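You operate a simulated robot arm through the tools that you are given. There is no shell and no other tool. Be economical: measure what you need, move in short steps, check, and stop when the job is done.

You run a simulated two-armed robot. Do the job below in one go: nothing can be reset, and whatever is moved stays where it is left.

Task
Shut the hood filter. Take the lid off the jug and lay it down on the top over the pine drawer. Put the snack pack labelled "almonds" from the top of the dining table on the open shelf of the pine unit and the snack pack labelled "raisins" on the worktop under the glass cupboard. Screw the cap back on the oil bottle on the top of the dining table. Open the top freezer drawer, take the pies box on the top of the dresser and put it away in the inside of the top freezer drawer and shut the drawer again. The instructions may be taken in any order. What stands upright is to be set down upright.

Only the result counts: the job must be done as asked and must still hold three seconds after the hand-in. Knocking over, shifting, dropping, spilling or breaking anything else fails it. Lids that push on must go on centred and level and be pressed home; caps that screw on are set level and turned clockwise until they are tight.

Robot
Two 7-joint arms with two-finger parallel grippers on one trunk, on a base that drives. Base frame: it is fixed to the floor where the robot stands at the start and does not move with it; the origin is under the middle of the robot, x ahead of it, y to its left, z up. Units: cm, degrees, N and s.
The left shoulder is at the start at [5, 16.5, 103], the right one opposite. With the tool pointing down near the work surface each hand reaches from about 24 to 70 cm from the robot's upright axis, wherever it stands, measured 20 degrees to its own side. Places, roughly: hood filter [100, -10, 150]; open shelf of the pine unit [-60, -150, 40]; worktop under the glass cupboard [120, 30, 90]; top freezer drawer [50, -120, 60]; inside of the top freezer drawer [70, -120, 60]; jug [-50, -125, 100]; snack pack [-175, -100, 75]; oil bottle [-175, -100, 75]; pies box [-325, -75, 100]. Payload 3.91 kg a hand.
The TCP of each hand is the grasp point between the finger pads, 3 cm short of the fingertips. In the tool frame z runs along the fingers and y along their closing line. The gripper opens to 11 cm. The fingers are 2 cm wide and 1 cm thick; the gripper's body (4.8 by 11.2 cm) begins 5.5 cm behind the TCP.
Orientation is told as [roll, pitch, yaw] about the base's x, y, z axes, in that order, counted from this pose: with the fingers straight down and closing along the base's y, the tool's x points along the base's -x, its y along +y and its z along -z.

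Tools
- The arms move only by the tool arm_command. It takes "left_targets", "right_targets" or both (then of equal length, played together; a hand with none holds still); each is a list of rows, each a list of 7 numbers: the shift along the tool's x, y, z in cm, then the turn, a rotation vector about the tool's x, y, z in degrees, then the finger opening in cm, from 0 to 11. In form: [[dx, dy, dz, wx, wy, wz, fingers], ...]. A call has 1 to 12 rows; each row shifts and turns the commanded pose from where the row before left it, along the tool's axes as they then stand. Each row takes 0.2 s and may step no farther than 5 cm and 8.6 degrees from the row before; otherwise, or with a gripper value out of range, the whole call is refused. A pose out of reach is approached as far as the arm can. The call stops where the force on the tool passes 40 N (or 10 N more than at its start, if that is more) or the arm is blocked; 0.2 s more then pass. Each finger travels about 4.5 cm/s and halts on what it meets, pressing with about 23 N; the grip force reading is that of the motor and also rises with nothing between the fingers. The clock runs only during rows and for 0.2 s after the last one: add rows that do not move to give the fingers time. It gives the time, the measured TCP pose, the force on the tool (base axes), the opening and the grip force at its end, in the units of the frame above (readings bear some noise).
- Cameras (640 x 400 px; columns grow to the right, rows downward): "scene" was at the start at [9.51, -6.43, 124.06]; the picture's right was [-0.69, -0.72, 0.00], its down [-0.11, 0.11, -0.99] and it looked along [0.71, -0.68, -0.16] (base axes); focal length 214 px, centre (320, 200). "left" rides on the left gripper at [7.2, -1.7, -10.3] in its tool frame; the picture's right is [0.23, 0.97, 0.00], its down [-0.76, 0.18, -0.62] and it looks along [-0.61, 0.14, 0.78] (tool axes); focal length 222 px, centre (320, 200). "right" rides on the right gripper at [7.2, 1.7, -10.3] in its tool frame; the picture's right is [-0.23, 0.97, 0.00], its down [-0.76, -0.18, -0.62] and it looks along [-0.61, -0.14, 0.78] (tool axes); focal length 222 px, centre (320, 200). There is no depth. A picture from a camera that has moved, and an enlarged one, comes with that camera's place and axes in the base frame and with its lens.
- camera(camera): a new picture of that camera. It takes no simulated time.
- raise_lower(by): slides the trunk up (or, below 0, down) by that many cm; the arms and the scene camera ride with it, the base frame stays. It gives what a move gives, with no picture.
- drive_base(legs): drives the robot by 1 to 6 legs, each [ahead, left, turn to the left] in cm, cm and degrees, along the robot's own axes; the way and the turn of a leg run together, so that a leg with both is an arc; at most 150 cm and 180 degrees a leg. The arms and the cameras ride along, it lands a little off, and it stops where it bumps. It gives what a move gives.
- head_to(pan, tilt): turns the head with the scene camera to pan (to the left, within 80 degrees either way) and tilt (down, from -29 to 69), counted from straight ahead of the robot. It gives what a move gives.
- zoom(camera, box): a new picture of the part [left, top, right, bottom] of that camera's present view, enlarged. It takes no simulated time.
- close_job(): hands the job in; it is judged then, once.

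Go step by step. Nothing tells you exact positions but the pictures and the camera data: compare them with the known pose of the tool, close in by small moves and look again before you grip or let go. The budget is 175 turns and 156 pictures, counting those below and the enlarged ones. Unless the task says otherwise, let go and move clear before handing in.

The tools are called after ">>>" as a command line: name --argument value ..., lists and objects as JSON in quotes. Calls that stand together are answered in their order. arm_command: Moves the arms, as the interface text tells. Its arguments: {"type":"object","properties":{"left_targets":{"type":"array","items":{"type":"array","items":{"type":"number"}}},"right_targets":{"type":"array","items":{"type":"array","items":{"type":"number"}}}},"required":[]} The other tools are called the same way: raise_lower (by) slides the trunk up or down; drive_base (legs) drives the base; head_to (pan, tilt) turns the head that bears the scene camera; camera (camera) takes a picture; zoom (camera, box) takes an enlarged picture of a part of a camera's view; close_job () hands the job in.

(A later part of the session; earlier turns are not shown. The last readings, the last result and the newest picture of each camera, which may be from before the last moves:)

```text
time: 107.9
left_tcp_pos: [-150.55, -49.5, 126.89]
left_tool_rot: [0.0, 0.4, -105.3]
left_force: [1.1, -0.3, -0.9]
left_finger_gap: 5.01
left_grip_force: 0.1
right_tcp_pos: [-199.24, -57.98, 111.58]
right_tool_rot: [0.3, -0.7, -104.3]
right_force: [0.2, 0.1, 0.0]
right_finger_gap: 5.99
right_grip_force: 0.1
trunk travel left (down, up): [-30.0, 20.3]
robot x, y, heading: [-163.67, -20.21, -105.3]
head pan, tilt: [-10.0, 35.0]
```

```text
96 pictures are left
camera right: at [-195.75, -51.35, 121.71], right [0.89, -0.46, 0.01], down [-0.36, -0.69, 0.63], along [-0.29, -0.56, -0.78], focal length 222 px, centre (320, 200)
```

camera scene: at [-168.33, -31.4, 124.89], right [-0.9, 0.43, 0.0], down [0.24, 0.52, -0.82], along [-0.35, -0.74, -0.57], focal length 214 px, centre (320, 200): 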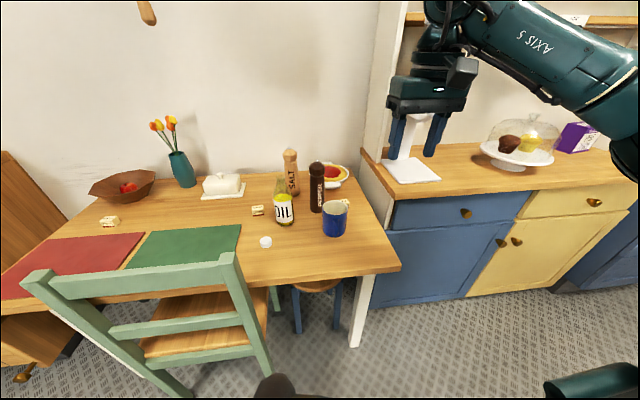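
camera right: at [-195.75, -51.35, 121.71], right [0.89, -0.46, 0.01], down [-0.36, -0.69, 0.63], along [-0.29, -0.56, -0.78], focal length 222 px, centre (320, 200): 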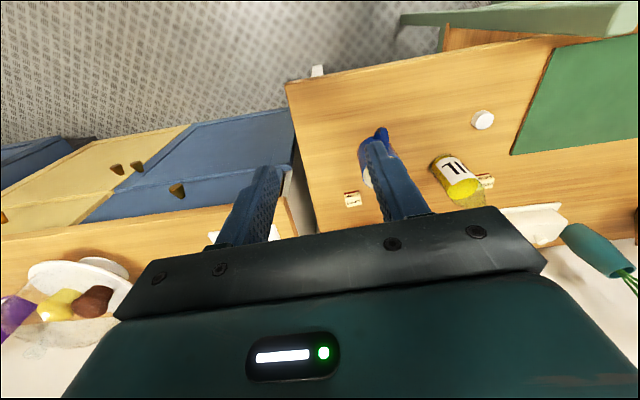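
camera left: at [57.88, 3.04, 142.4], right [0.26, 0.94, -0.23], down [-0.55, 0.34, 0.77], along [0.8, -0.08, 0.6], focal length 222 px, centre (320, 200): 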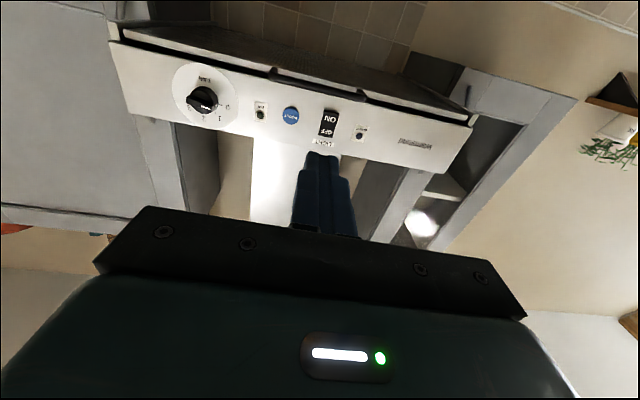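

>>> zoom --camera "scene" --box '[230, 140, 390, 260]'

>>> zoom --camera "right" --box '[290, 60, 530, 220]'

```text
3.33 times, centred on (310, 200) of scene
camera zoom: at [-168.33, -31.4, 124.89], right [-0.9, 0.43, 0.0], down [0.24, 0.52, -0.82], along [-0.35, -0.74, -0.57], focal length 715 px, centre (353, 200)
```

zoom: 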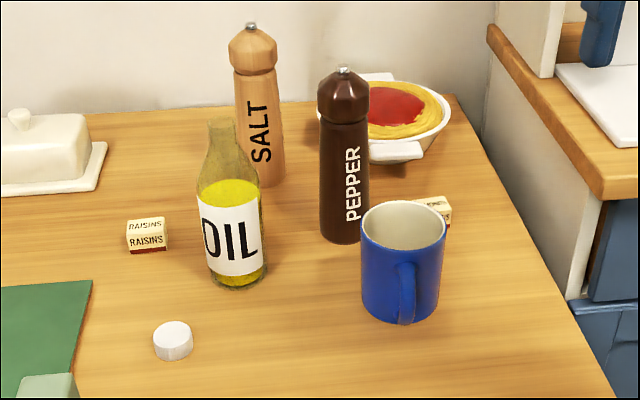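

```text
2.50 times, centred on (410, 140) of right
camera zoom: at [-195.75, -51.35, 121.71], right [0.89, -0.46, 0.01], down [-0.36, -0.69, 0.63], along [-0.29, -0.56, -0.78], focal length 555 px, centre (95, 350)
```

zoom: 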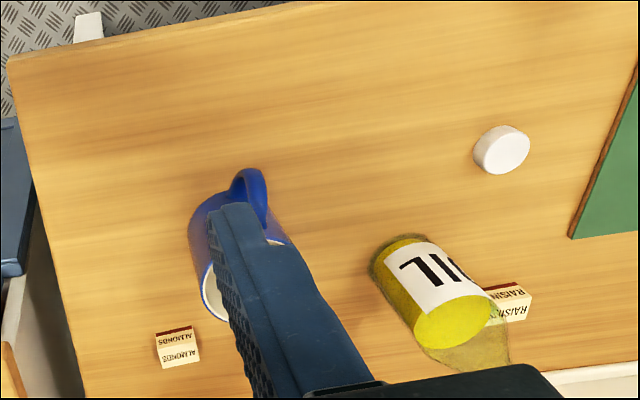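

Almonds confirmed behind the mug. Before going nearer I look down to learn how far my base sticks out.

>>> head_to --pan 0 --tilt 65

>>> camera --camera "scene"

```text
time: 108.8
left_tcp_pos: [-150.58, -49.52, 126.77]
left_tool_rot: [0.0, 0.4, -105.4]
left_force: [-0.1, -0.2, -0.1]
left_finger_gap: 4.98
left_grip_force: 0.1
right_tcp_pos: [-199.18, -57.93, 111.5]
right_tool_rot: [0.3, -0.7, -104.4]
right_force: [0.4, 0.0, 0.1]
right_finger_gap: 6.0
right_grip_force: 0.0
trunk travel left (down, up): [-30.0, 20.3]
robot x, y, heading: [-163.77, -20.83, -105.1]
head pan, tilt: [0.0, 65.0]
```

```text
93 pictures are left
camera scene: at [-166.17, -29.29, 120.9], right [-0.97, 0.26, 0.0], down [0.24, 0.87, -0.42], along [-0.11, -0.41, -0.91], focal length 214 px, centre (320, 200)
```

scene: 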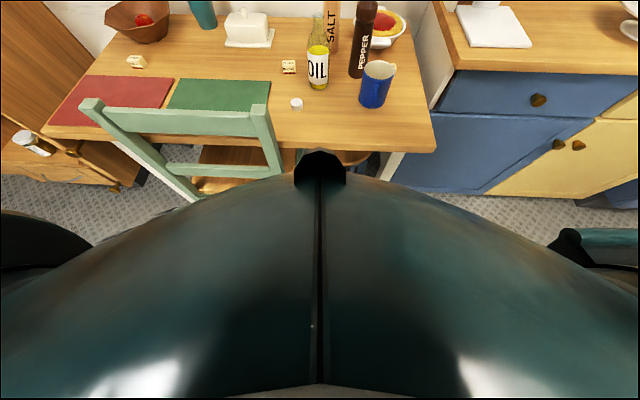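

Base front isn't visible, but a 37 cm gap was fine at the pine unit. Advance 8 cm and lower the trunk to table-working height.

>>> drive_base --legs '[[8, 0, 0]]'

>>> raise_lower --by -5

>>> head_to --pan 0 --tilt 45

>>> camera --camera "scene"

```text
time: 109.9
left_tcp_pos: [-152.63, -57.42, 126.97]
left_tool_rot: [0.0, 0.5, -105.4]
left_force: [-1.1, -0.5, 0.1]
left_finger_gap: 5.0
left_grip_force: 0.1
right_tcp_pos: [-201.17, -65.78, 111.54]
right_tool_rot: [0.3, -0.7, -104.3]
right_force: [-0.2, -0.1, -0.8]
right_finger_gap: 5.97
right_grip_force: 0.1
trunk travel left (down, up): [-30.0, 20.3]
robot x, y, heading: [-165.88, -28.64, -105.0]
head pan, tilt: [0.0, 65.0]
```

```text
time: 110.8
left_tcp_pos: [-152.62, -57.24, 121.91]
left_tool_rot: [-0.1, 0.3, -105.3]
left_force: [0.2, 0.1, 0.2]
left_finger_gap: 4.99
left_grip_force: 0.1
right_tcp_pos: [-201.31, -65.76, 106.38]
right_tool_rot: [0.3, -0.6, -104.3]
right_force: [0.2, 0.1, -0.2]
right_finger_gap: 5.99
right_grip_force: 0.2
trunk travel left (down, up): [-25.0, 25.3]
robot x, y, heading: [-165.81, -28.65, -105.0]
head pan, tilt: [0.0, 65.0]
```

```text
time: 111.6
left_tcp_pos: [-152.65, -57.36, 121.89]
left_tool_rot: [-0.1, 0.4, -105.2]
left_force: [0.4, 0.5, -0.1]
left_finger_gap: 5.04
left_grip_force: 0.0
right_tcp_pos: [-201.37, -65.78, 106.5]
right_tool_rot: [0.3, -0.8, -104.3]
right_force: [0.2, 0.3, -0.3]
right_finger_gap: 6.02
right_grip_force: 0.0
trunk travel left (down, up): [-25.0, 25.3]
robot x, y, heading: [-165.38, -28.43, -105.1]
head pan, tilt: [0.0, 45.0]
```

```text
92 pictures are left
camera scene: at [-168.82, -39.1, 118.4], right [-0.97, 0.26, 0.0], down [0.18, 0.68, -0.71], along [-0.18, -0.68, -0.71], focal length 214 px, centre (320, 200)
```

scene: 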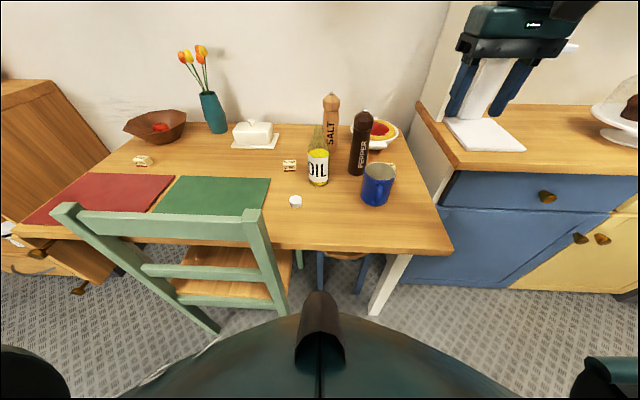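

Move the right hand above the cap.

>>> arm_command --right_targets '[[-0.93, 3.85, 0, 0, 0, 0, 6], [-0.93, 3.85, 0, 0, 0, 0, 6], [-0.93, 3.85, 0, 0, 0, 0, 6], [-0.93, 3.85, 0, 0, 0, 0, 6], [-0.93, 3.85, 0, 0, 0, 0, 6], [-0.93, 3.85, 0, 0, 0, 0, 6], [-0.93, 3.85, 0, 0, 0, 0, 6], [-0.93, 3.85, 0, 0, 0, 0, 6], [0, 0, 4, 0, 0, 0, 6], [0, 0, 4, 0, 0, 0, 6], [0, 0, 4, 0, 0, 0, 6], [0, 0, 0, 0, 0, 0, 6]]'

>>> camera --camera "right"

```text
time: 114.2
left_tcp_pos: [-152.7, -57.31, 121.91]
left_tool_rot: [0.0, 0.5, -105.4]
left_force: [1.0, 0.7, -0.4]
left_finger_gap: 5.01
left_grip_force: 0.1
right_tcp_pos: [-172.86, -80.87, 94.81]
right_tool_rot: [0.3, -0.6, -104.3]
right_force: [-0.8, 0.1, -0.9]
right_finger_gap: 5.99
right_grip_force: 0.1
trunk travel left (down, up): [-25.0, 25.3]
robot x, y, heading: [-165.48, -28.29, -105.1]
head pan, tilt: [0.0, 45.0]
```

```text
91 pictures are left
camera right: at [-169.43, -74.25, 105.0], right [0.89, -0.46, 0.01], down [-0.36, -0.69, 0.63], along [-0.29, -0.56, -0.78], focal length 222 px, centre (320, 200)
```

right: 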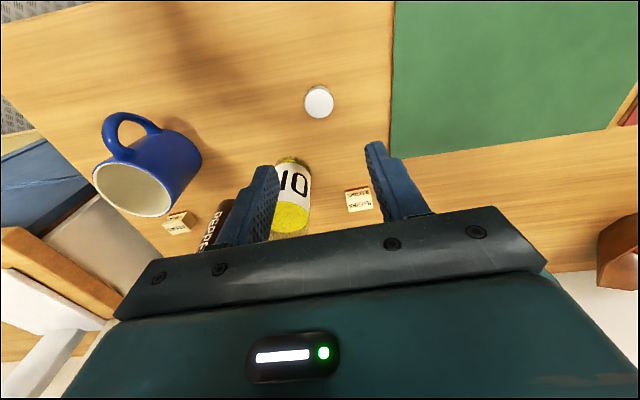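

Cap is centred under the hand. Lower 14 cm.

>>> arm_command --right_targets '[[0, 0, 4, 0, 0, 0, 6], [0, 0, 4, 0, 0, 0, 6], [0, 0, 4, 0, 0, 0, 6], [0, 0, 2, 0, 0, 0, 6], [0, 0, 0, 0, 0, 0, 6]]'

>>> zoom --camera "scene" --box '[230, 120, 390, 240]'

>>> camera --camera "right"

```text
time: 115.4
left_tcp_pos: [-152.72, -57.28, 121.98]
left_tool_rot: [0.0, 0.3, -105.3]
left_force: [0.8, 0.3, 0.5]
left_finger_gap: 4.98
left_grip_force: 0.1
right_tcp_pos: [-172.96, -80.96, 80.51]
right_tool_rot: [0.5, -0.7, -104.3]
right_force: [0.4, -0.7, -0.1]
right_finger_gap: 5.99
right_grip_force: 0.0
trunk travel left (down, up): [-25.0, 25.3]
robot x, y, heading: [-165.86, -28.34, -105.1]
head pan, tilt: [0.0, 45.0]
```

```text
3.33 times, centred on (310, 180) of scene
camera zoom: at [-168.82, -39.1, 118.4], right [-0.97, 0.26, 0.0], down [0.18, 0.68, -0.71], along [-0.18, -0.68, -0.71], focal length 715 px, centre (353, 267)
```

zoom: 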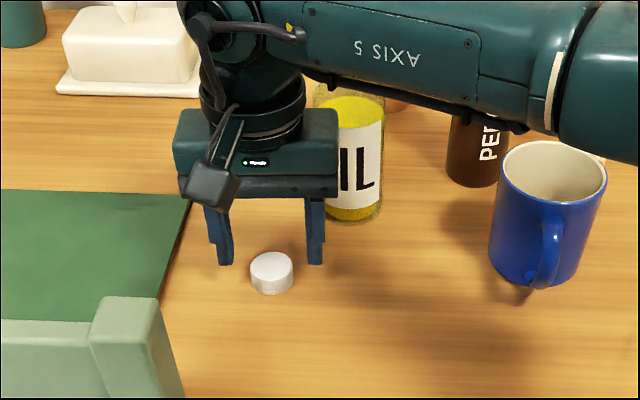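

```text
89 pictures are left
camera right: at [-169.65, -74.36, 90.85], right [0.89, -0.46, 0.01], down [-0.36, -0.69, 0.63], along [-0.28, -0.56, -0.78], focal length 222 px, centre (320, 200)
```

right: 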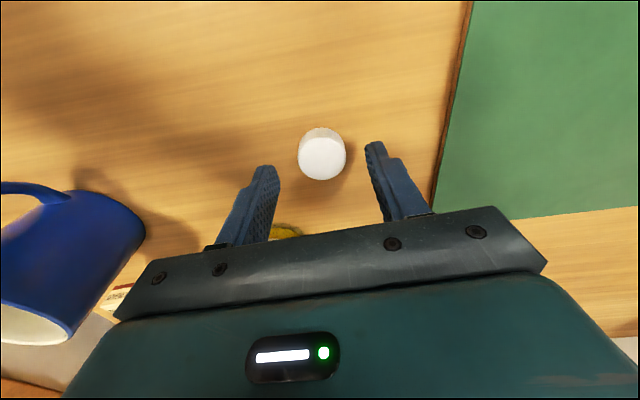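

Aligned. Lower 2.2 and grip the cap.

>>> arm_command --right_targets '[[0, 0, 1.2, 0, 0, 0, 6], [0, 0, 0.9, 0, 0, 0, 6], [0, 0, 0, 0, 0, 0, 0], [0, 0, 0, 0, 0, 0, 0], [0, 0, 0, 0, 0, 0, 0], [0, 0, 0, 0, 0, 0, 0], [0, 0, 0, 0, 0, 0, 0]]'

>>> camera --camera "right"

```text
time: 117.0
left_tcp_pos: [-152.61, -57.29, 121.95]
left_tool_rot: [0.0, 0.4, -105.4]
left_force: [-0.7, -0.2, -0.1]
left_finger_gap: 5.03
left_grip_force: 0.0
right_tcp_pos: [-173.06, -80.8, 78.48]
right_tool_rot: [0.3, -0.8, -104.3]
right_force: [-1.0, -0.5, -0.1]
right_finger_gap: 3.23
right_grip_force: 23.2
trunk travel left (down, up): [-25.0, 25.3]
robot x, y, heading: [-165.93, -28.38, -105.0]
head pan, tilt: [0.0, 45.0]
```

```text
88 pictures are left
camera right: at [-169.67, -74.32, 88.75], right [0.89, -0.46, 0.01], down [-0.36, -0.69, 0.63], along [-0.28, -0.56, -0.78], focal length 222 px, centre (320, 200)
```

right: 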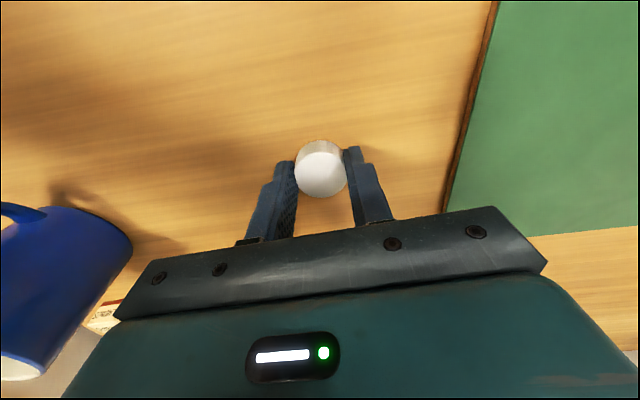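

Cap held. Lift it high and carry it over the bottle.

>>> arm_command --right_targets '[[0, 0, -3, 0, 0, 0, 0], [0, 0, -4.5, 0, 0, 0, 0], [0, 0, -4.5, 0, 0, 0, 0], [0, 0, -4.5, 0, 0, 0, 0], [0, 0, -4.5, 0, 0, 0, 0], [0, 0, -4.5, 0, 0, 0, 0], [0, 0, -4.5, 0, 0, 0, 0], [-3.2, -2.27, 0, 0, 0, 0, 0], [-3.2, -2.27, 0, 0, 0, 0, 0], [-3.2, -2.27, 0, 0, 0, 0, 0], [0, 0, 0, 0, 0, 0, 0]]'

>>> zoom --camera "scene" --box '[230, 70, 430, 220]'

>>> camera --camera "right"

```text
time: 119.4
left_tcp_pos: [-152.57, -57.27, 121.84]
left_tool_rot: [0.1, 0.4, -105.3]
left_force: [0.8, 0.7, -0.1]
left_finger_gap: 5.0
left_grip_force: 0.1
right_tcp_pos: [-179.21, -82.83, 108.22]
right_tool_rot: [0.4, -0.8, -104.3]
right_force: [0.6, 0.9, -0.2]
right_finger_gap: 3.21
right_grip_force: 23.4
right hand out of reach, approached as far as the arm can: row 8, 9, 10
trunk travel left (down, up): [-25.0, 25.3]
robot x, y, heading: [-166.05, -28.12, -104.9]
head pan, tilt: [0.0, 45.0]
```

```text
2.67 times, centred on (330, 145) of scene
camera zoom: at [-168.82, -39.11, 118.4], right [-0.97, 0.26, 0.0], down [0.18, 0.68, -0.71], along [-0.18, -0.68, -0.71], focal length 572 px, centre (293, 347)
```

zoom: 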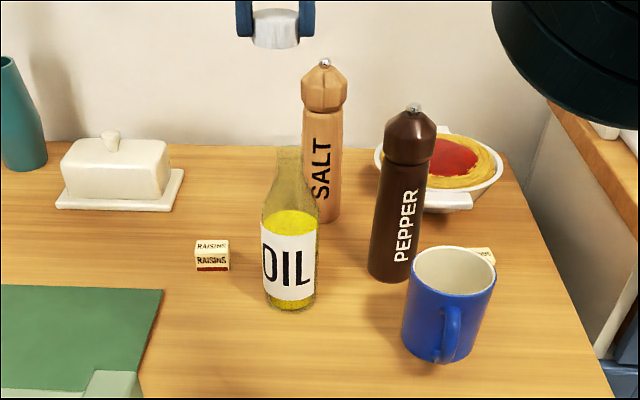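

```text
86 pictures are left
camera right: at [-175.78, -76.17, 118.46], right [0.89, -0.46, 0.01], down [-0.36, -0.69, 0.63], along [-0.28, -0.56, -0.77], focal length 222 px, centre (320, 200)
```

right: 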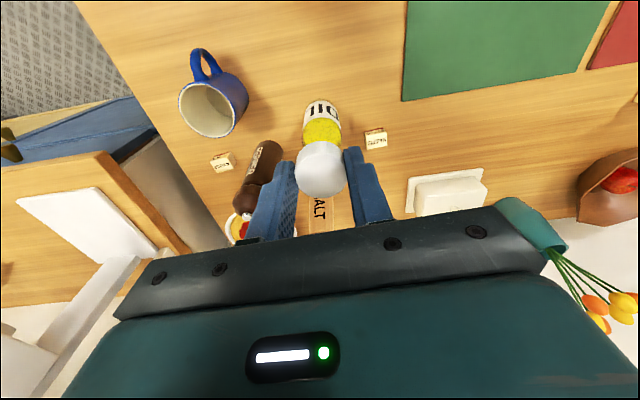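

The reach is limited at this height; raise the trunk 8 cm and finish the move over the bottle lower down.

>>> raise_lower --by 8

>>> arm_command --right_targets '[[0, 0, 4, 0, 0, 0, 0], [0, 0, 4, 0, 0, 0, 0], [0, 0, 3, 0, 0, 0, 0], [-3.1, -0.6, 0, 0, 0, 0, 0], [-3.1, -0.6, 0, 0, 0, 0, 0], [0, 0, 0, 0, 0, 0, 0]]'

```text
time: 120.6
left_tcp_pos: [-152.48, -57.32, 129.72]
left_tool_rot: [-0.1, 0.4, -105.4]
left_force: [-0.6, -0.6, 0.2]
left_finger_gap: 4.99
left_grip_force: 0.0
right_tcp_pos: [-179.24, -82.78, 116.12]
right_tool_rot: [0.4, -0.7, -104.3]
right_force: [-0.2, -0.3, -0.6]
right_finger_gap: 3.24
right_grip_force: 23.3
trunk travel left (down, up): [-33.0, 17.3]
robot x, y, heading: [-165.74, -28.49, -105.2]
head pan, tilt: [0.0, 45.0]
```

```text
time: 122.0
left_tcp_pos: [-152.62, -57.37, 129.83]
left_tool_rot: [-0.1, 0.4, -105.3]
left_force: [0.7, -0.2, -0.9]
left_finger_gap: 5.03
left_grip_force: 0.1
right_tcp_pos: [-181.4, -86.73, 104.9]
right_tool_rot: [0.3, -0.8, -104.1]
right_force: [0.1, 0.0, 0.2]
right_finger_gap: 3.22
right_grip_force: 23.0
right hand out of reach, approached as far as the arm can: row 5
trunk travel left (down, up): [-33.0, 17.3]
robot x, y, heading: [-165.85, -28.15, -105.0]
head pan, tilt: [0.0, 45.0]
```

Drive 4 cm nearer to gain reach.

>>> drive_base --legs '[[4, 0, 0]]'

>>> zoom --camera "scene" --box '[230, 70, 430, 220]'

```text
time: 122.9
left_tcp_pos: [-153.66, -61.36, 129.77]
left_tool_rot: [0.0, 0.4, -105.4]
left_force: [-0.7, 0.0, 0.5]
left_finger_gap: 5.03
left_grip_force: 0.1
right_tcp_pos: [-182.54, -90.78, 104.87]
right_tool_rot: [0.3, -0.7, -104.2]
right_force: [-0.4, 0.0, -1.1]
right_finger_gap: 3.22
right_grip_force: 22.8
trunk travel left (down, up): [-33.0, 17.3]
robot x, y, heading: [-166.34, -32.57, -105.4]
head pan, tilt: [0.0, 45.0]
```

```text
2.67 times, centred on (330, 145) of scene
camera zoom: at [-169.91, -43.13, 126.39], right [-0.97, 0.26, 0.0], down [0.18, 0.68, -0.71], along [-0.18, -0.68, -0.71], focal length 572 px, centre (293, 347)
```

zoom: 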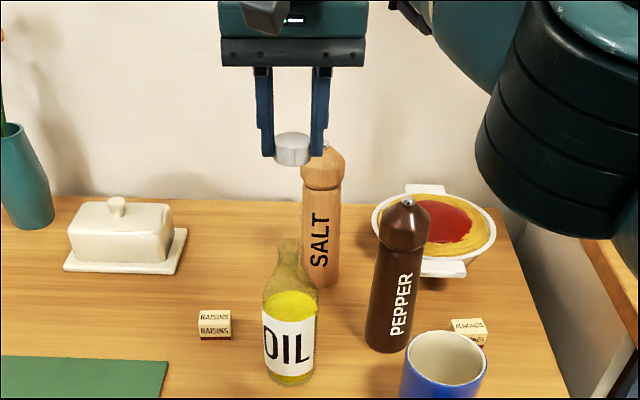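

Now bring the left hand in, tilted and turned, to hold the bottle body. First orient and go part-way.

>>> arm_command --left_targets '[[0, 0, 0, 0, 0, 8.6, 9.5], [0, 0, 0, 0, 0, 8.6, 9.5], [0, 0, 0, 0, 0, 8.6, 9.5], [0, 0, 0, 0, 0, 8.6, 9.5], [0, 0, 0, 0, -8.6, 0, 9.5], [0, 0, 0, 0, -8.6, 0, 9.5], [0, 0, 0, 0, -8.6, 0, 9.5], [0, 0, 0, 0, -8.6, 0, 9.5], [0, 0, 0, 0, -8.6, 0, 9.5]]'

>>> arm_command --left_targets '[[0.33, 0.26, 4.79, 0, 0, 0, 9.5], [0.33, 0.26, 4.79, 0, 0, 0, 9.5], [0.33, 0.26, 4.79, 0, 0, 0, 9.5], [0.33, 0.26, 4.79, 0, 0, 0, 9.5], [0.33, 0.26, 4.79, 0, 0, 0, 9.5], [0.33, 0.26, 4.79, 0, 0, 0, 9.5], [0, 0, 0, 0, 0, 0, 9.5]]'

>>> camera --camera "scene"

>>> camera --camera "left"

```text
time: 124.9
left_tcp_pos: [-153.61, -61.07, 129.88]
left_tool_rot: [-0.4, -42.8, -139.4]
left_force: [0.6, -0.1, 0.1]
left_finger_gap: 9.5
left_grip_force: 0.1
right_tcp_pos: [-182.63, -90.71, 104.95]
right_tool_rot: [0.4, -0.8, -104.3]
right_force: [-0.6, -0.1, 0.7]
right_finger_gap: 3.23
right_grip_force: 22.4
trunk travel left (down, up): [-33.0, 17.3]
robot x, y, heading: [-166.84, -32.37, -105.1]
head pan, tilt: [0.0, 45.0]
```

```text
time: 126.5
left_tcp_pos: [-166.34, -74.09, 107.24]
left_tool_rot: [-0.2, -42.8, -139.7]
left_force: [0.7, 0.2, -0.2]
left_finger_gap: 9.5
left_grip_force: 0.1
right_tcp_pos: [-182.61, -90.62, 105.03]
right_tool_rot: [0.5, -0.8, -104.3]
right_force: [0.0, 0.0, 0.1]
right_finger_gap: 3.22
right_grip_force: 23.3
trunk travel left (down, up): [-33.0, 17.3]
robot x, y, heading: [-166.69, -32.18, -105.2]
head pan, tilt: [0.0, 45.0]
```

```text
84 pictures are left
camera scene: at [-169.88, -43.01, 126.41], right [-0.97, 0.26, 0.0], down [0.18, 0.68, -0.71], along [-0.18, -0.68, -0.71], focal length 214 px, centre (320, 200)
```

scene: 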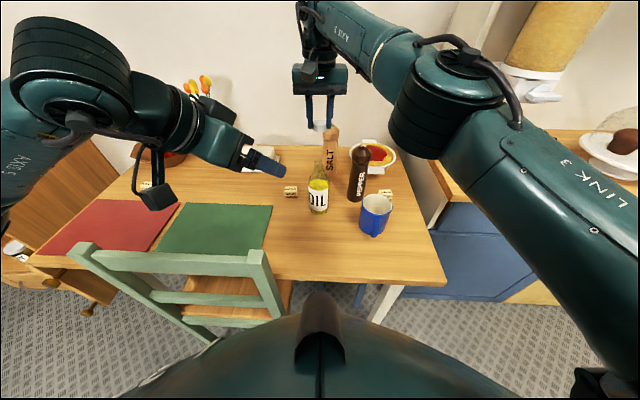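

```text
83 pictures are left
camera left: at [-157.9, -64.9, 109.91], right [0.76, -0.63, -0.16], down [0.01, -0.23, 0.97], along [-0.65, -0.74, -0.16], focal length 222 px, centre (320, 200)
```

left: 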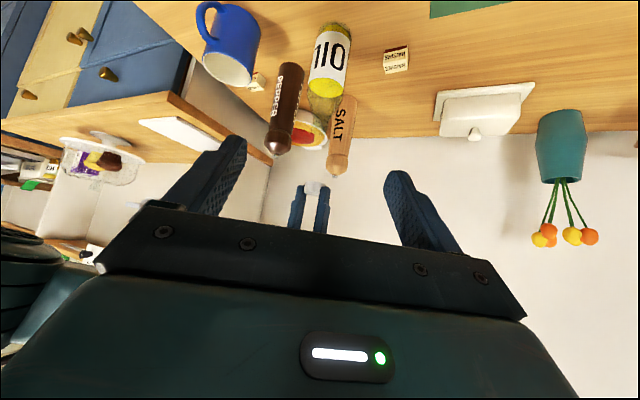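

Continue to the pre-grasp.

>>> arm_command --left_targets '[[0.23, 0.26, 4.8, 0, 0, 0, 9.5], [0.23, 0.26, 4.8, 0, 0, 0, 9.5], [0.23, 0.26, 4.8, 0, 0, 0, 9.5], [0.23, 0.26, 4.8, 0, 0, 0, 9.5], [0, 0, 0, 0, 0, 0, 9.5]]'

>>> camera --camera "left"

>>> zoom --camera "scene" --box '[180, 60, 420, 240]'

```text
time: 127.7
left_tcp_pos: [-175.02, -82.57, 92.66]
left_tool_rot: [-0.3, -42.8, -139.4]
left_force: [-0.4, -0.9, -0.3]
left_finger_gap: 9.51
left_grip_force: 0.1
right_tcp_pos: [-182.52, -90.74, 104.92]
right_tool_rot: [0.4, -0.8, -104.4]
right_force: [0.0, -0.7, 0.2]
right_finger_gap: 3.25
right_grip_force: 23.0
trunk travel left (down, up): [-33.0, 17.3]
robot x, y, heading: [-166.62, -32.46, -105.0]
head pan, tilt: [0.0, 45.0]
```

```text
82 pictures are left
camera left: at [-166.67, -73.38, 95.4], right [0.76, -0.63, -0.16], down [0.01, -0.23, 0.97], along [-0.65, -0.74, -0.16], focal length 222 px, centre (320, 200)
```

left: 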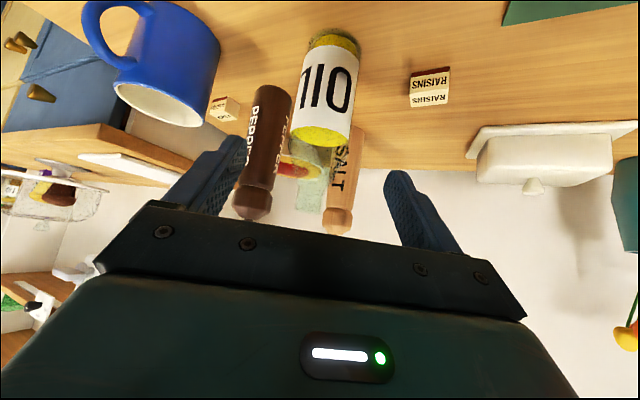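

```text
2.22 times, centred on (300, 150) of scene
camera zoom: at [-169.87, -43.02, 126.41], right [-0.97, 0.26, 0.0], down [0.18, 0.68, -0.71], along [-0.18, -0.68, -0.71], focal length 477 px, centre (364, 311)
```

zoom: 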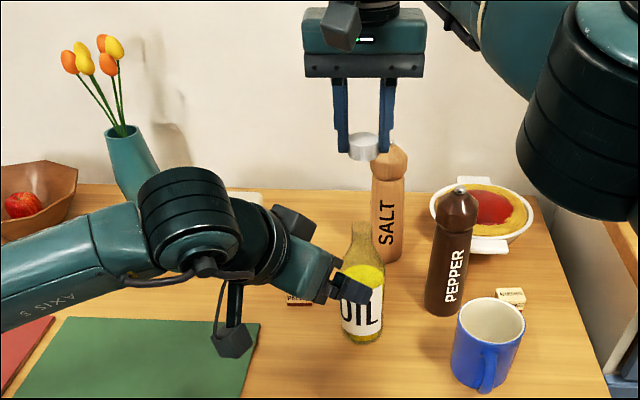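

Bottle is centred between the left fingers' path. Advance 13 cm and close gently.

>>> arm_command --left_targets '[[0, 0, 4, 0, 0, 0, 9.5], [0, 0, 4, 0, 0, 0, 9.5], [0, 0, 3, 0, 0, 0, 9.5], [0, 0, 2, 0, 0, 0, 9.5], [0, 0, 0, 0, 0, 0, 9.5]]'

>>> camera --camera "left"

>>> zoom --camera "scene" --box '[240, 80, 400, 200]'

```text
time: 128.9
left_tcp_pos: [-181.93, -88.45, 83.11]
left_tool_rot: [-0.3, -42.8, -139.6]
left_force: [0.2, 0.7, 1.5]
left_finger_gap: 9.49
left_grip_force: 0.0
right_tcp_pos: [-182.53, -90.73, 104.96]
right_tool_rot: [0.4, -0.8, -104.2]
right_force: [-0.3, -0.1, -0.6]
right_finger_gap: 3.25
right_grip_force: 23.5
trunk travel left (down, up): [-33.0, 17.3]
robot x, y, heading: [-166.73, -32.33, -105.3]
head pan, tilt: [0.0, 45.0]
```

```text
80 pictures are left
camera left: at [-173.52, -79.24, 85.74], right [0.76, -0.63, -0.16], down [0.01, -0.23, 0.97], along [-0.65, -0.74, -0.16], focal length 222 px, centre (320, 200)
```

left: 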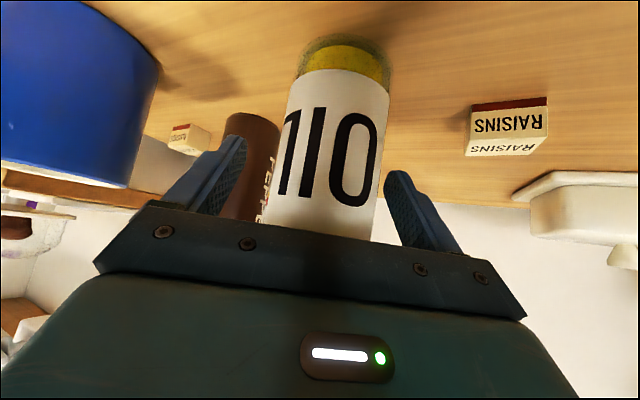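

```text
3.33 times, centred on (320, 140) of scene
camera zoom: at [-169.87, -43.0, 126.41], right [-0.97, 0.26, 0.0], down [0.18, 0.68, -0.71], along [-0.18, -0.68, -0.71], focal length 715 px, centre (320, 400)
```

zoom: 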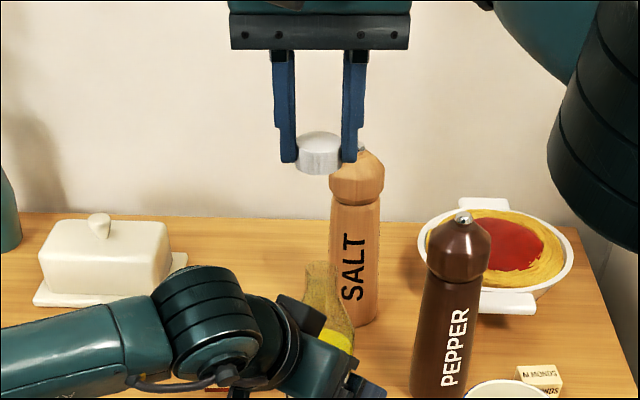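

>>> arm_command --left_targets '[[0, 0, 0, 0, 0, 0, 7.5], [0, 0, 0, 0, 0, 0, 7.5], [0, 0, 0, 0, 0, 0, 7.5]]'

>>> zoom --camera "left" --box '[120, 20, 520, 270]'

```text
time: 129.7
left_tcp_pos: [-181.87, -88.53, 83.1]
left_tool_rot: [-0.2, -42.7, -139.5]
left_force: [-0.1, 0.9, 1.0]
left_finger_gap: 7.5
left_grip_force: 0.1
right_tcp_pos: [-182.5, -90.66, 104.83]
right_tool_rot: [0.5, -0.8, -104.3]
right_force: [0.0, -0.3, -0.9]
right_finger_gap: 3.23
right_grip_force: 23.4
trunk travel left (down, up): [-33.0, 17.3]
robot x, y, heading: [-167.1, -32.42, -105.2]
head pan, tilt: [0.0, 45.0]
```

```text
1.60 times, centred on (320, 145) of left
camera zoom: at [-173.49, -79.22, 85.73], right [0.76, -0.63, -0.16], down [0.01, -0.23, 0.97], along [-0.65, -0.74, -0.16], focal length 355 px, centre (320, 288)
```

zoom: 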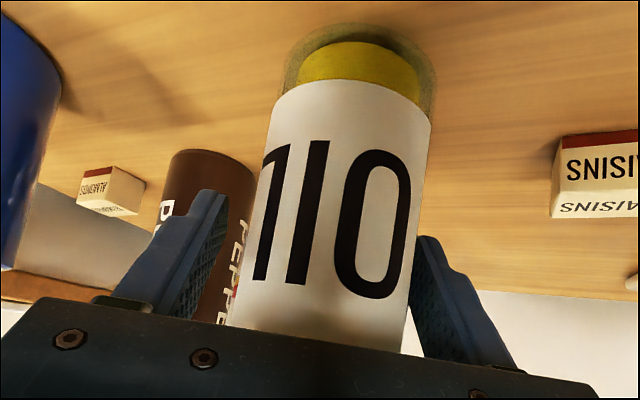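

The bottle sits 0.6 cm toward the tool's +y; shift and then close.

>>> arm_command --left_targets '[[0, 0.6, 0, 0, 0, 0, 7.5], [0, 0, 0, 0, 0, 0, 7.5], [0, 0, 0, 0, 0, 0, 6], [0, 0, 0, 0, 0, 0, 5], [0, 0, 0, 0, 0, 0, 5], [0, 0, 0, 0, 0, 0, 5]]'

>>> zoom --camera "left" --box '[120, 20, 520, 270]'

>>> zoom --camera "right" --box '[220, 70, 420, 220]'

```text
time: 131.1
left_tcp_pos: [-181.57, -88.89, 83.03]
left_tool_rot: [-0.3, -42.7, -139.5]
left_force: [-1.3, 1.5, -0.5]
left_finger_gap: 6.16
left_grip_force: 23.0
right_tcp_pos: [-182.65, -90.59, 104.91]
right_tool_rot: [0.5, -0.9, -104.3]
right_force: [-0.3, -0.3, -0.5]
right_finger_gap: 3.24
right_grip_force: 22.7
trunk travel left (down, up): [-33.0, 17.3]
robot x, y, heading: [-167.02, -32.14, -105.0]
head pan, tilt: [0.0, 45.0]
```

```text
1.60 times, centred on (320, 145) of left
camera zoom: at [-173.16, -79.62, 85.75], right [0.76, -0.63, -0.16], down [0.01, -0.23, 0.97], along [-0.65, -0.74, -0.16], focal length 355 px, centre (320, 288)
```

zoom: 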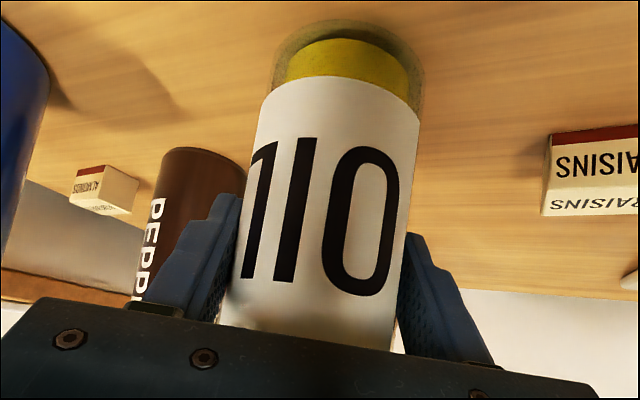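

```text
2.67 times, centred on (320, 145) of right
camera zoom: at [-179.13, -84.08, 115.14], right [0.89, -0.46, 0.01], down [-0.36, -0.68, 0.63], along [-0.28, -0.56, -0.77], focal length 592 px, centre (320, 347)
```

zoom: 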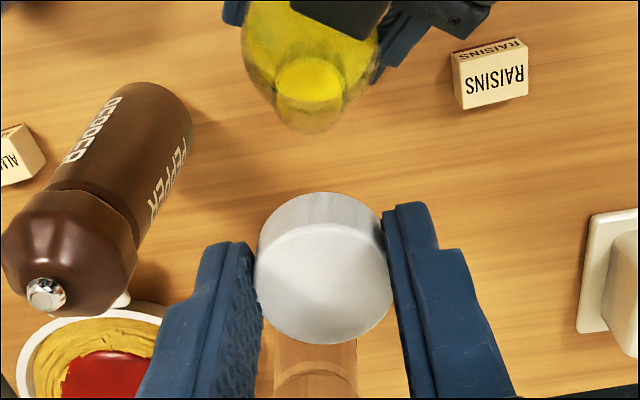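

Bottle held (6.2 cm). Now locate the neck precisely.

>>> zoom --camera "scene" --box '[290, 100, 350, 190]'

>>> zoom --camera "right" --box '[280, 60, 360, 130]'

```text
4.44 times, centred on (320, 145) of scene
camera zoom: at [-169.89, -43.03, 126.4], right [-0.97, 0.26, 0.0], down [0.18, 0.68, -0.71], along [-0.18, -0.68, -0.71], focal length 953 px, centre (320, 444)
```

zoom: 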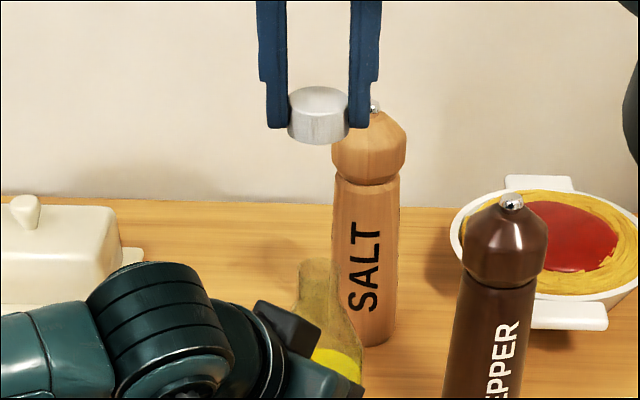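

```text
5.71 times, centred on (320, 95) of right
camera zoom: at [-179.13, -84.08, 115.14], right [0.89, -0.46, 0.01], down [-0.36, -0.68, 0.63], along [-0.28, -0.56, -0.77], focal length 1269 px, centre (320, 800)
```

zoom: 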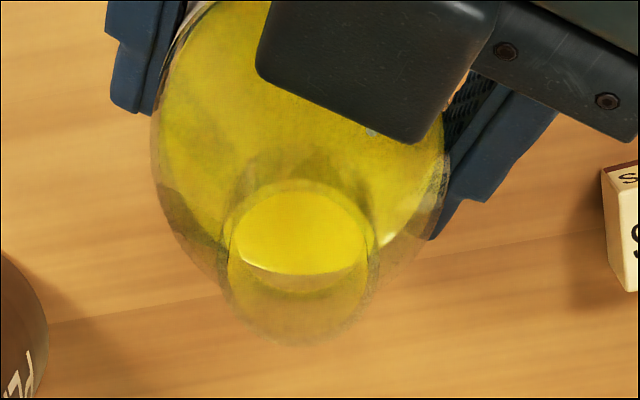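

Neck is at about (-182.35,-89.45). Shift the cap 1.2 back and lower to just above it.

>>> arm_command --right_targets '[[1.2, 0, 0, 0, 0, 0, 0], [0, 0, 3, 0, 0, 0, 0], [0, 0, 2.3, 0, 0, 0, 0], [0, 0, 0, 0, 0, 0, 0]]'

>>> zoom --camera "right" --box '[260, 90, 380, 210]'

>>> zoom --camera "scene" --box '[290, 120, 350, 190]'

```text
time: 132.1
left_tcp_pos: [-181.61, -88.86, 83.14]
left_tool_rot: [-0.2, -42.7, -139.6]
left_force: [-0.8, -0.9, -0.3]
left_finger_gap: 6.14
left_grip_force: 23.2
right_tcp_pos: [-182.45, -89.4, 99.55]
right_tool_rot: [0.4, -0.9, -104.4]
right_force: [-0.2, 0.2, 0.4]
right_finger_gap: 3.2
right_grip_force: 23.2
trunk travel left (down, up): [-33.0, 17.3]
robot x, y, heading: [-166.61, -32.53, -105.1]
head pan, tilt: [0.0, 45.0]
```

```text
3.33 times, centred on (320, 150) of right
camera zoom: at [-178.98, -82.84, 109.8], right [0.89, -0.46, 0.01], down [-0.36, -0.68, 0.63], along [-0.29, -0.56, -0.77], focal length 740 px, centre (320, 367)
```

zoom: 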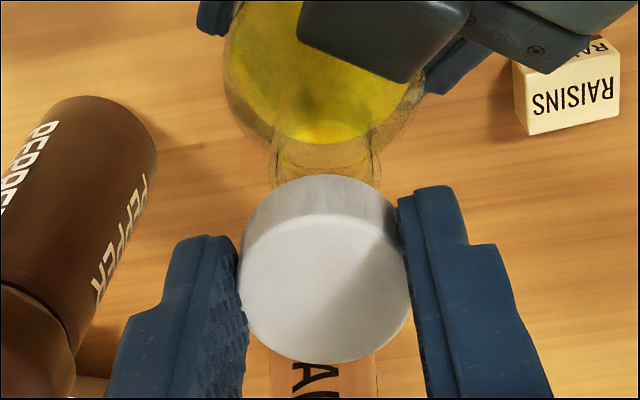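

```text
5.71 times, centred on (320, 155) of scene
camera zoom: at [-169.89, -43.04, 126.4], right [-0.97, 0.26, 0.0], down [0.18, 0.68, -0.71], along [-0.18, -0.68, -0.71], focal length 1226 px, centre (320, 457)
```

zoom: 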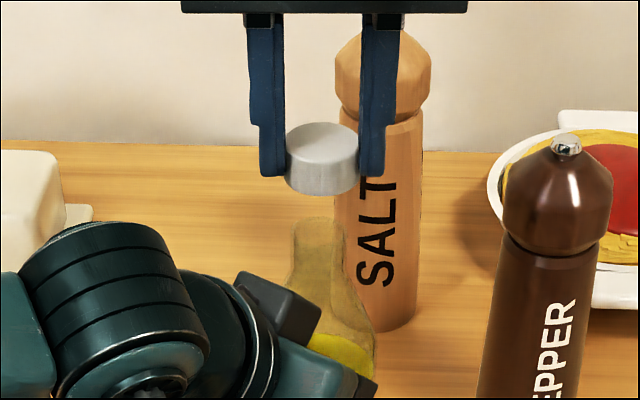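

Laterally aligned. Lower further to near contact and look.

>>> arm_command --right_targets '[[0, 0, 1, 0, 0, 0, 0], [0, 0, 0.8, 0, 0, 0, 0], [0, 0, 0, 0, 0, 0, 0]]'

>>> zoom --camera "right" --box '[260, 90, 380, 210]'

>>> zoom --camera "scene" --box '[290, 120, 350, 190]'

```text
time: 132.9
left_tcp_pos: [-181.46, -88.84, 83.02]
left_tool_rot: [-0.4, -42.6, -139.5]
left_force: [-1.0, -0.5, -0.5]
left_finger_gap: 6.15
left_grip_force: 22.8
right_tcp_pos: [-182.48, -89.56, 97.77]
right_tool_rot: [0.4, -0.8, -104.2]
right_force: [-0.7, -0.2, 0.2]
right_finger_gap: 3.21
right_grip_force: 22.8
trunk travel left (down, up): [-33.0, 17.3]
robot x, y, heading: [-166.9, -32.45, -105.1]
head pan, tilt: [0.0, 45.0]
```

```text
3.33 times, centred on (320, 150) of right
camera zoom: at [-178.95, -82.92, 107.96], right [0.89, -0.46, 0.01], down [-0.36, -0.68, 0.63], along [-0.29, -0.56, -0.77], focal length 740 px, centre (320, 367)
```

zoom: 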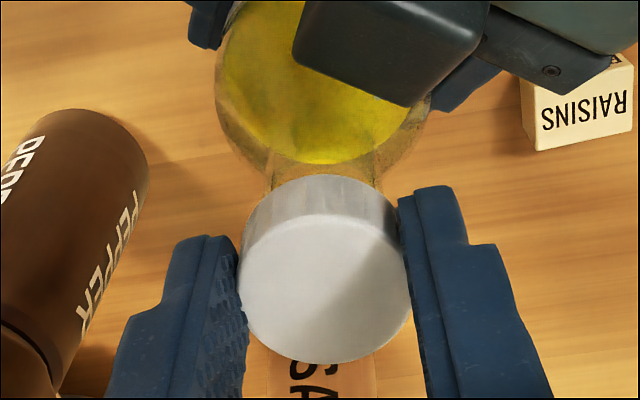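

```text
5.71 times, centred on (320, 155) of scene
camera zoom: at [-169.89, -43.04, 126.4], right [-0.97, 0.26, 0.0], down [0.18, 0.68, -0.71], along [-0.18, -0.68, -0.71], focal length 1226 px, centre (320, 457)
```

zoom: 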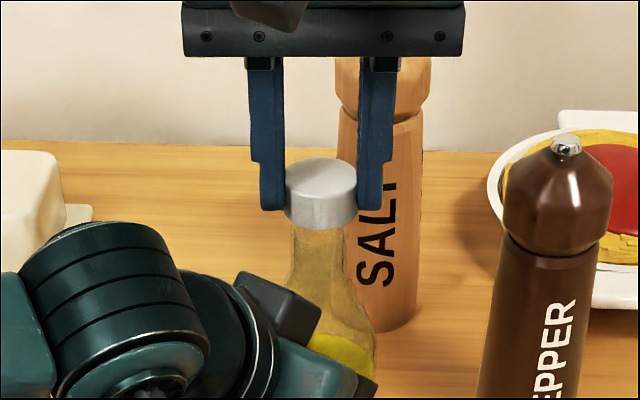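

Nearly on. Lower in 0.3 cm steps.

>>> arm_command --right_targets '[[0, 0, 0.3, 0, 0, 0, 0], [0, 0, 0.3, 0, 0, 0, 0], [0, 0, 0, 0, 0, 0, 0]]'

>>> arm_command --right_targets '[[0, 0, 0.3, 0, 0, 0, 0], [0, 0, 0, 0, 0, 0, 0]]'

>>> zoom --camera "scene" --box '[290, 120, 350, 190]'

```text
time: 133.7
left_tcp_pos: [-181.62, -88.81, 83.14]
left_tool_rot: [-0.2, -42.7, -139.5]
left_force: [0.1, -0.3, -1.1]
left_finger_gap: 6.14
left_grip_force: 22.8
right_tcp_pos: [-182.26, -89.64, 97.03]
right_tool_rot: [0.3, -0.8, -104.2]
right_force: [1.0, 0.4, -0.4]
right_finger_gap: 3.21
right_grip_force: 22.5
trunk travel left (down, up): [-33.0, 17.3]
robot x, y, heading: [-167.3, -32.77, -105.2]
head pan, tilt: [0.0, 45.0]
```

```text
time: 134.3
left_tcp_pos: [-181.64, -88.99, 83.03]
left_tool_rot: [-0.2, -42.6, -139.5]
left_force: [0.4, 0.2, 0.3]
left_finger_gap: 6.17
left_grip_force: 23.5
right_tcp_pos: [-182.34, -89.6, 96.79]
right_tool_rot: [0.4, -0.8, -104.3]
right_force: [-0.5, 0.0, 1.6]
right_finger_gap: 3.24
right_grip_force: 23.5
trunk travel left (down, up): [-33.0, 17.3]
robot x, y, heading: [-166.8, -32.52, -105.1]
head pan, tilt: [0.0, 45.0]
```

```text
5.71 times, centred on (320, 155) of scene
camera zoom: at [-169.88, -43.04, 126.4], right [-0.97, 0.26, 0.0], down [0.18, 0.68, -0.71], along [-0.18, -0.68, -0.71], focal length 1226 px, centre (320, 457)
```

zoom: 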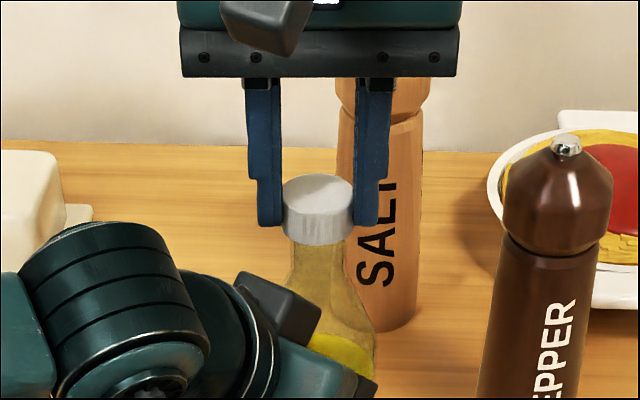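

>>> arm_command --right_targets '[[0, 0, 0.3, 0, 0, 0, 0], [0, 0, 0, 0, 0, 0, 0]]'

>>> arm_command --right_targets '[[0, 0, 0.3, 0, 0, 0, 0], [0, 0, 0, 0, 0, 0, 0]]'

>>> zoom --camera "scene" --box '[290, 120, 350, 190]'

```text
time: 134.9
left_tcp_pos: [-181.57, -88.85, 83.09]
left_tool_rot: [-0.3, -42.7, -139.5]
left_force: [-2.2, -5.2, -3.5]
left_finger_gap: 6.14
left_grip_force: 22.7
right_tcp_pos: [-182.29, -89.62, 96.62]
right_tool_rot: [0.6, -0.9, -104.3]
right_force: [-0.2, 3.6, 18.6]
right_finger_gap: 3.22
right_grip_force: 23.1
trunk travel left (down, up): [-33.0, 17.3]
robot x, y, heading: [-166.96, -32.66, -105.2]
head pan, tilt: [0.0, 45.0]
```

```text
time: 135.5
left_tcp_pos: [-181.52, -88.66, 83.01]
left_tool_rot: [-0.1, -42.6, -139.6]
left_force: [-1.0, -2.4, -4.3]
left_finger_gap: 6.16
left_grip_force: 23.2
right_tcp_pos: [-182.28, -89.65, 96.51]
right_tool_rot: [0.4, -1.0, -104.3]
right_force: [1.5, 0.8, 23.0]
right_finger_gap: 3.24
right_grip_force: 23.5
trunk travel left (down, up): [-33.0, 17.3]
robot x, y, heading: [-166.95, -32.56, -105.0]
head pan, tilt: [0.0, 45.0]
```

```text
5.71 times, centred on (320, 155) of scene
camera zoom: at [-169.83, -42.91, 126.43], right [-0.97, 0.26, 0.0], down [0.18, 0.68, -0.71], along [-0.18, -0.68, -0.71], focal length 1226 px, centre (320, 457)
```

zoom: 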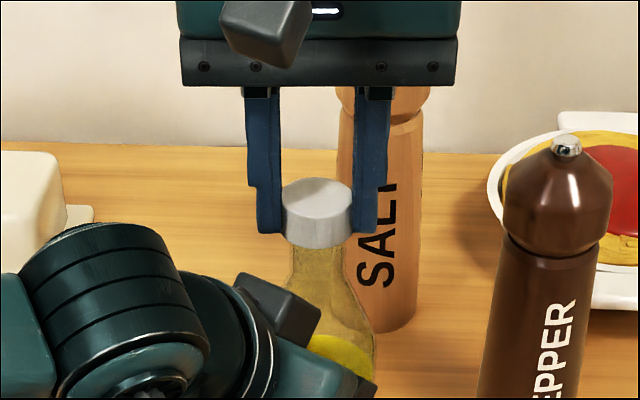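

Contact with about 20 N. Now turn clockwise.

>>> arm_command --right_targets '[[0, 0, 0.02, 0, 0, 8, 0], [0, 0, 0.02, 0, 0, 8, 0], [0, 0, 0.02, 0, 0, 8, 0], [0, 0, 0.02, 0, 0, 8, 0], [0, 0, 0.02, 0, 0, 8, 0], [0, 0, 0.02, 0, 0, 8, 0], [0, 0, 0.02, 0, 0, 8, 0], [0, 0, 0.02, 0, 0, 8, 0], [0, 0, 0.02, 0, 0, 8, 0], [0, 0, 0.02, 0, 0, 8, 0]]'

>>> zoom --camera "scene" --box '[290, 120, 350, 190]'

```text
time: 137.7
left_tcp_pos: [-181.47, -88.67, 83.09]
left_tool_rot: [-0.2, -42.7, -139.5]
left_force: [10.2, 4.0, -3.1]
left_finger_gap: 6.15
left_grip_force: 23.3
right_tcp_pos: [-182.14, -89.53, 96.34]
right_tool_rot: [1.0, 0.2, 175.5]
right_force: [-6.3, -2.8, 22.4]
right_finger_gap: 2.79
right_grip_force: 23.3
trunk travel left (down, up): [-33.0, 17.3]
robot x, y, heading: [-166.81, -32.2, -105.1]
head pan, tilt: [0.0, 45.0]
```

```text
5.71 times, centred on (320, 155) of scene
camera zoom: at [-169.81, -42.88, 126.43], right [-0.97, 0.26, 0.0], down [0.18, 0.68, -0.71], along [-0.19, -0.68, -0.71], focal length 1226 px, centre (320, 457)
```

zoom: 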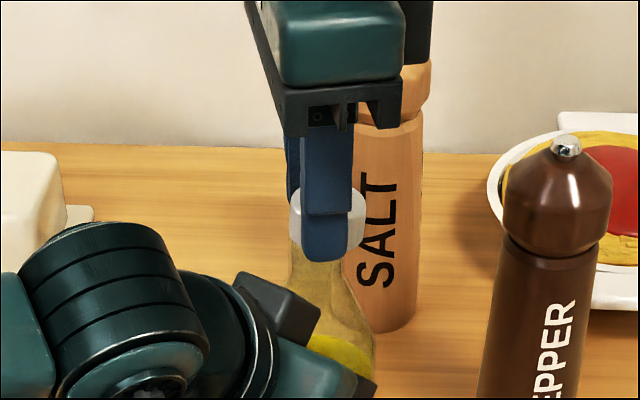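

The finger gap dropped to 2.8; check the grip with the hand camera.

>>> zoom --camera "right" --box '[240, 80, 400, 200]'

>>> zoom --camera "scene" --box '[305, 140, 335, 170]'

```text
3.33 times, centred on (320, 140) of right
camera zoom: at [-175.05, -91.78, 106.67], right [-0.3, -0.95, 0.02], down [-0.75, 0.25, 0.62], along [-0.59, 0.17, -0.79], focal length 740 px, centre (320, 400)
```

zoom: 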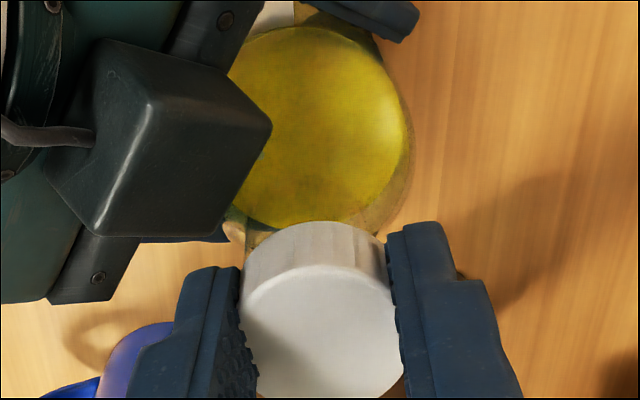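

```text
13.33 times, centred on (320, 155) of scene
camera zoom: at [-169.81, -42.88, 126.43], right [-0.97, 0.26, 0.0], down [0.18, 0.68, -0.71], along [-0.19, -0.68, -0.71], focal length 2860 px, centre (320, 800)
```

zoom: 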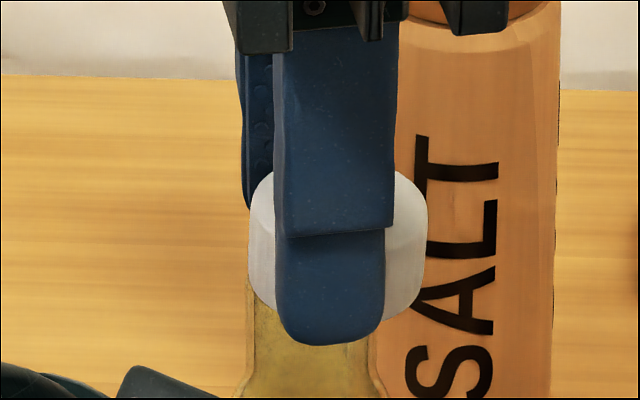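

The cap sits about 0.5 cm off the neck axis after the turn because my grip has a small offset. I lift slightly, turn back while compensating for that offset, and realign.

>>> arm_command --right_targets '[[0, 0, -0.8, 0, 0, 0, 0], [0, -0.07, 0, 0, 0, -8, 0], [0, -0.07, 0, 0, 0, -8, 0], [0, -0.07, 0, 0, 0, -8, 0], [0, -0.07, 0, 0, 0, -8, 0], [0, -0.07, 0, 0, 0, -8, 0], [0, -0.07, 0, 0, 0, -8, 0], [0, -0.07, 0, 0, 0, -8, 0], [0, -0.07, 0, 0, 0, -8, 0], [0, -0.07, 0, 0, 0, -8, 0], [0, -0.07, 0, 0, 0, -8, 0]]'

>>> zoom --camera "right" --box '[260, 90, 380, 210]'

>>> zoom --camera "scene" --box '[296, 130, 344, 180]'

```text
time: 140.1
left_tcp_pos: [-181.6, -88.9, 83.29]
left_tool_rot: [-0.2, -42.8, -139.4]
left_force: [-3.8, -1.2, 4.3]
left_finger_gap: 6.13
left_grip_force: 22.4
right_tcp_pos: [-182.41, -89.1, 96.99]
right_tool_rot: [0.4, -0.8, -104.2]
right_force: [-0.5, -0.3, -1.1]
right_finger_gap: 2.8
right_grip_force: 22.8
trunk travel left (down, up): [-33.0, 17.3]
robot x, y, heading: [-166.69, -32.28, -105.0]
head pan, tilt: [0.0, 45.0]
```

```text
3.33 times, centred on (320, 150) of right
camera zoom: at [-179.11, -82.49, 107.18], right [0.89, -0.46, 0.01], down [-0.36, -0.69, 0.63], along [-0.28, -0.57, -0.77], focal length 740 px, centre (320, 367)
```

zoom: 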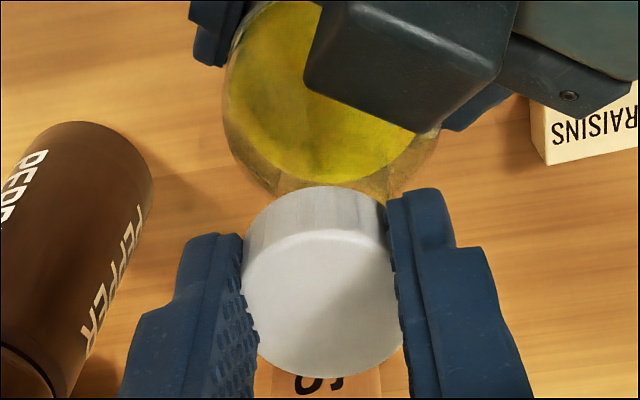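

```text
8.00 times, centred on (320, 155) of scene
camera zoom: at [-169.9, -42.99, 126.41], right [-0.97, 0.26, 0.0], down [0.18, 0.68, -0.71], along [-0.18, -0.68, -0.71], focal length 1716 px, centre (320, 560)
```

zoom: 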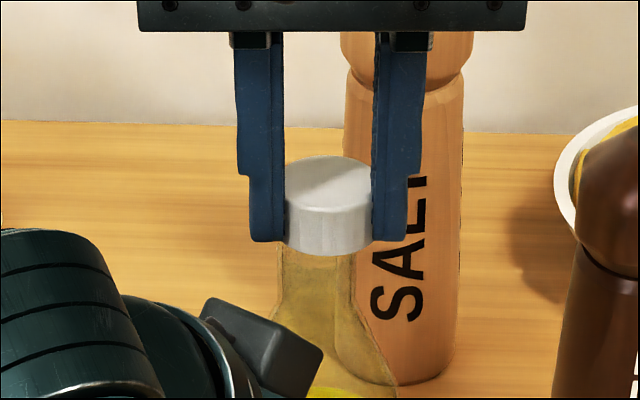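

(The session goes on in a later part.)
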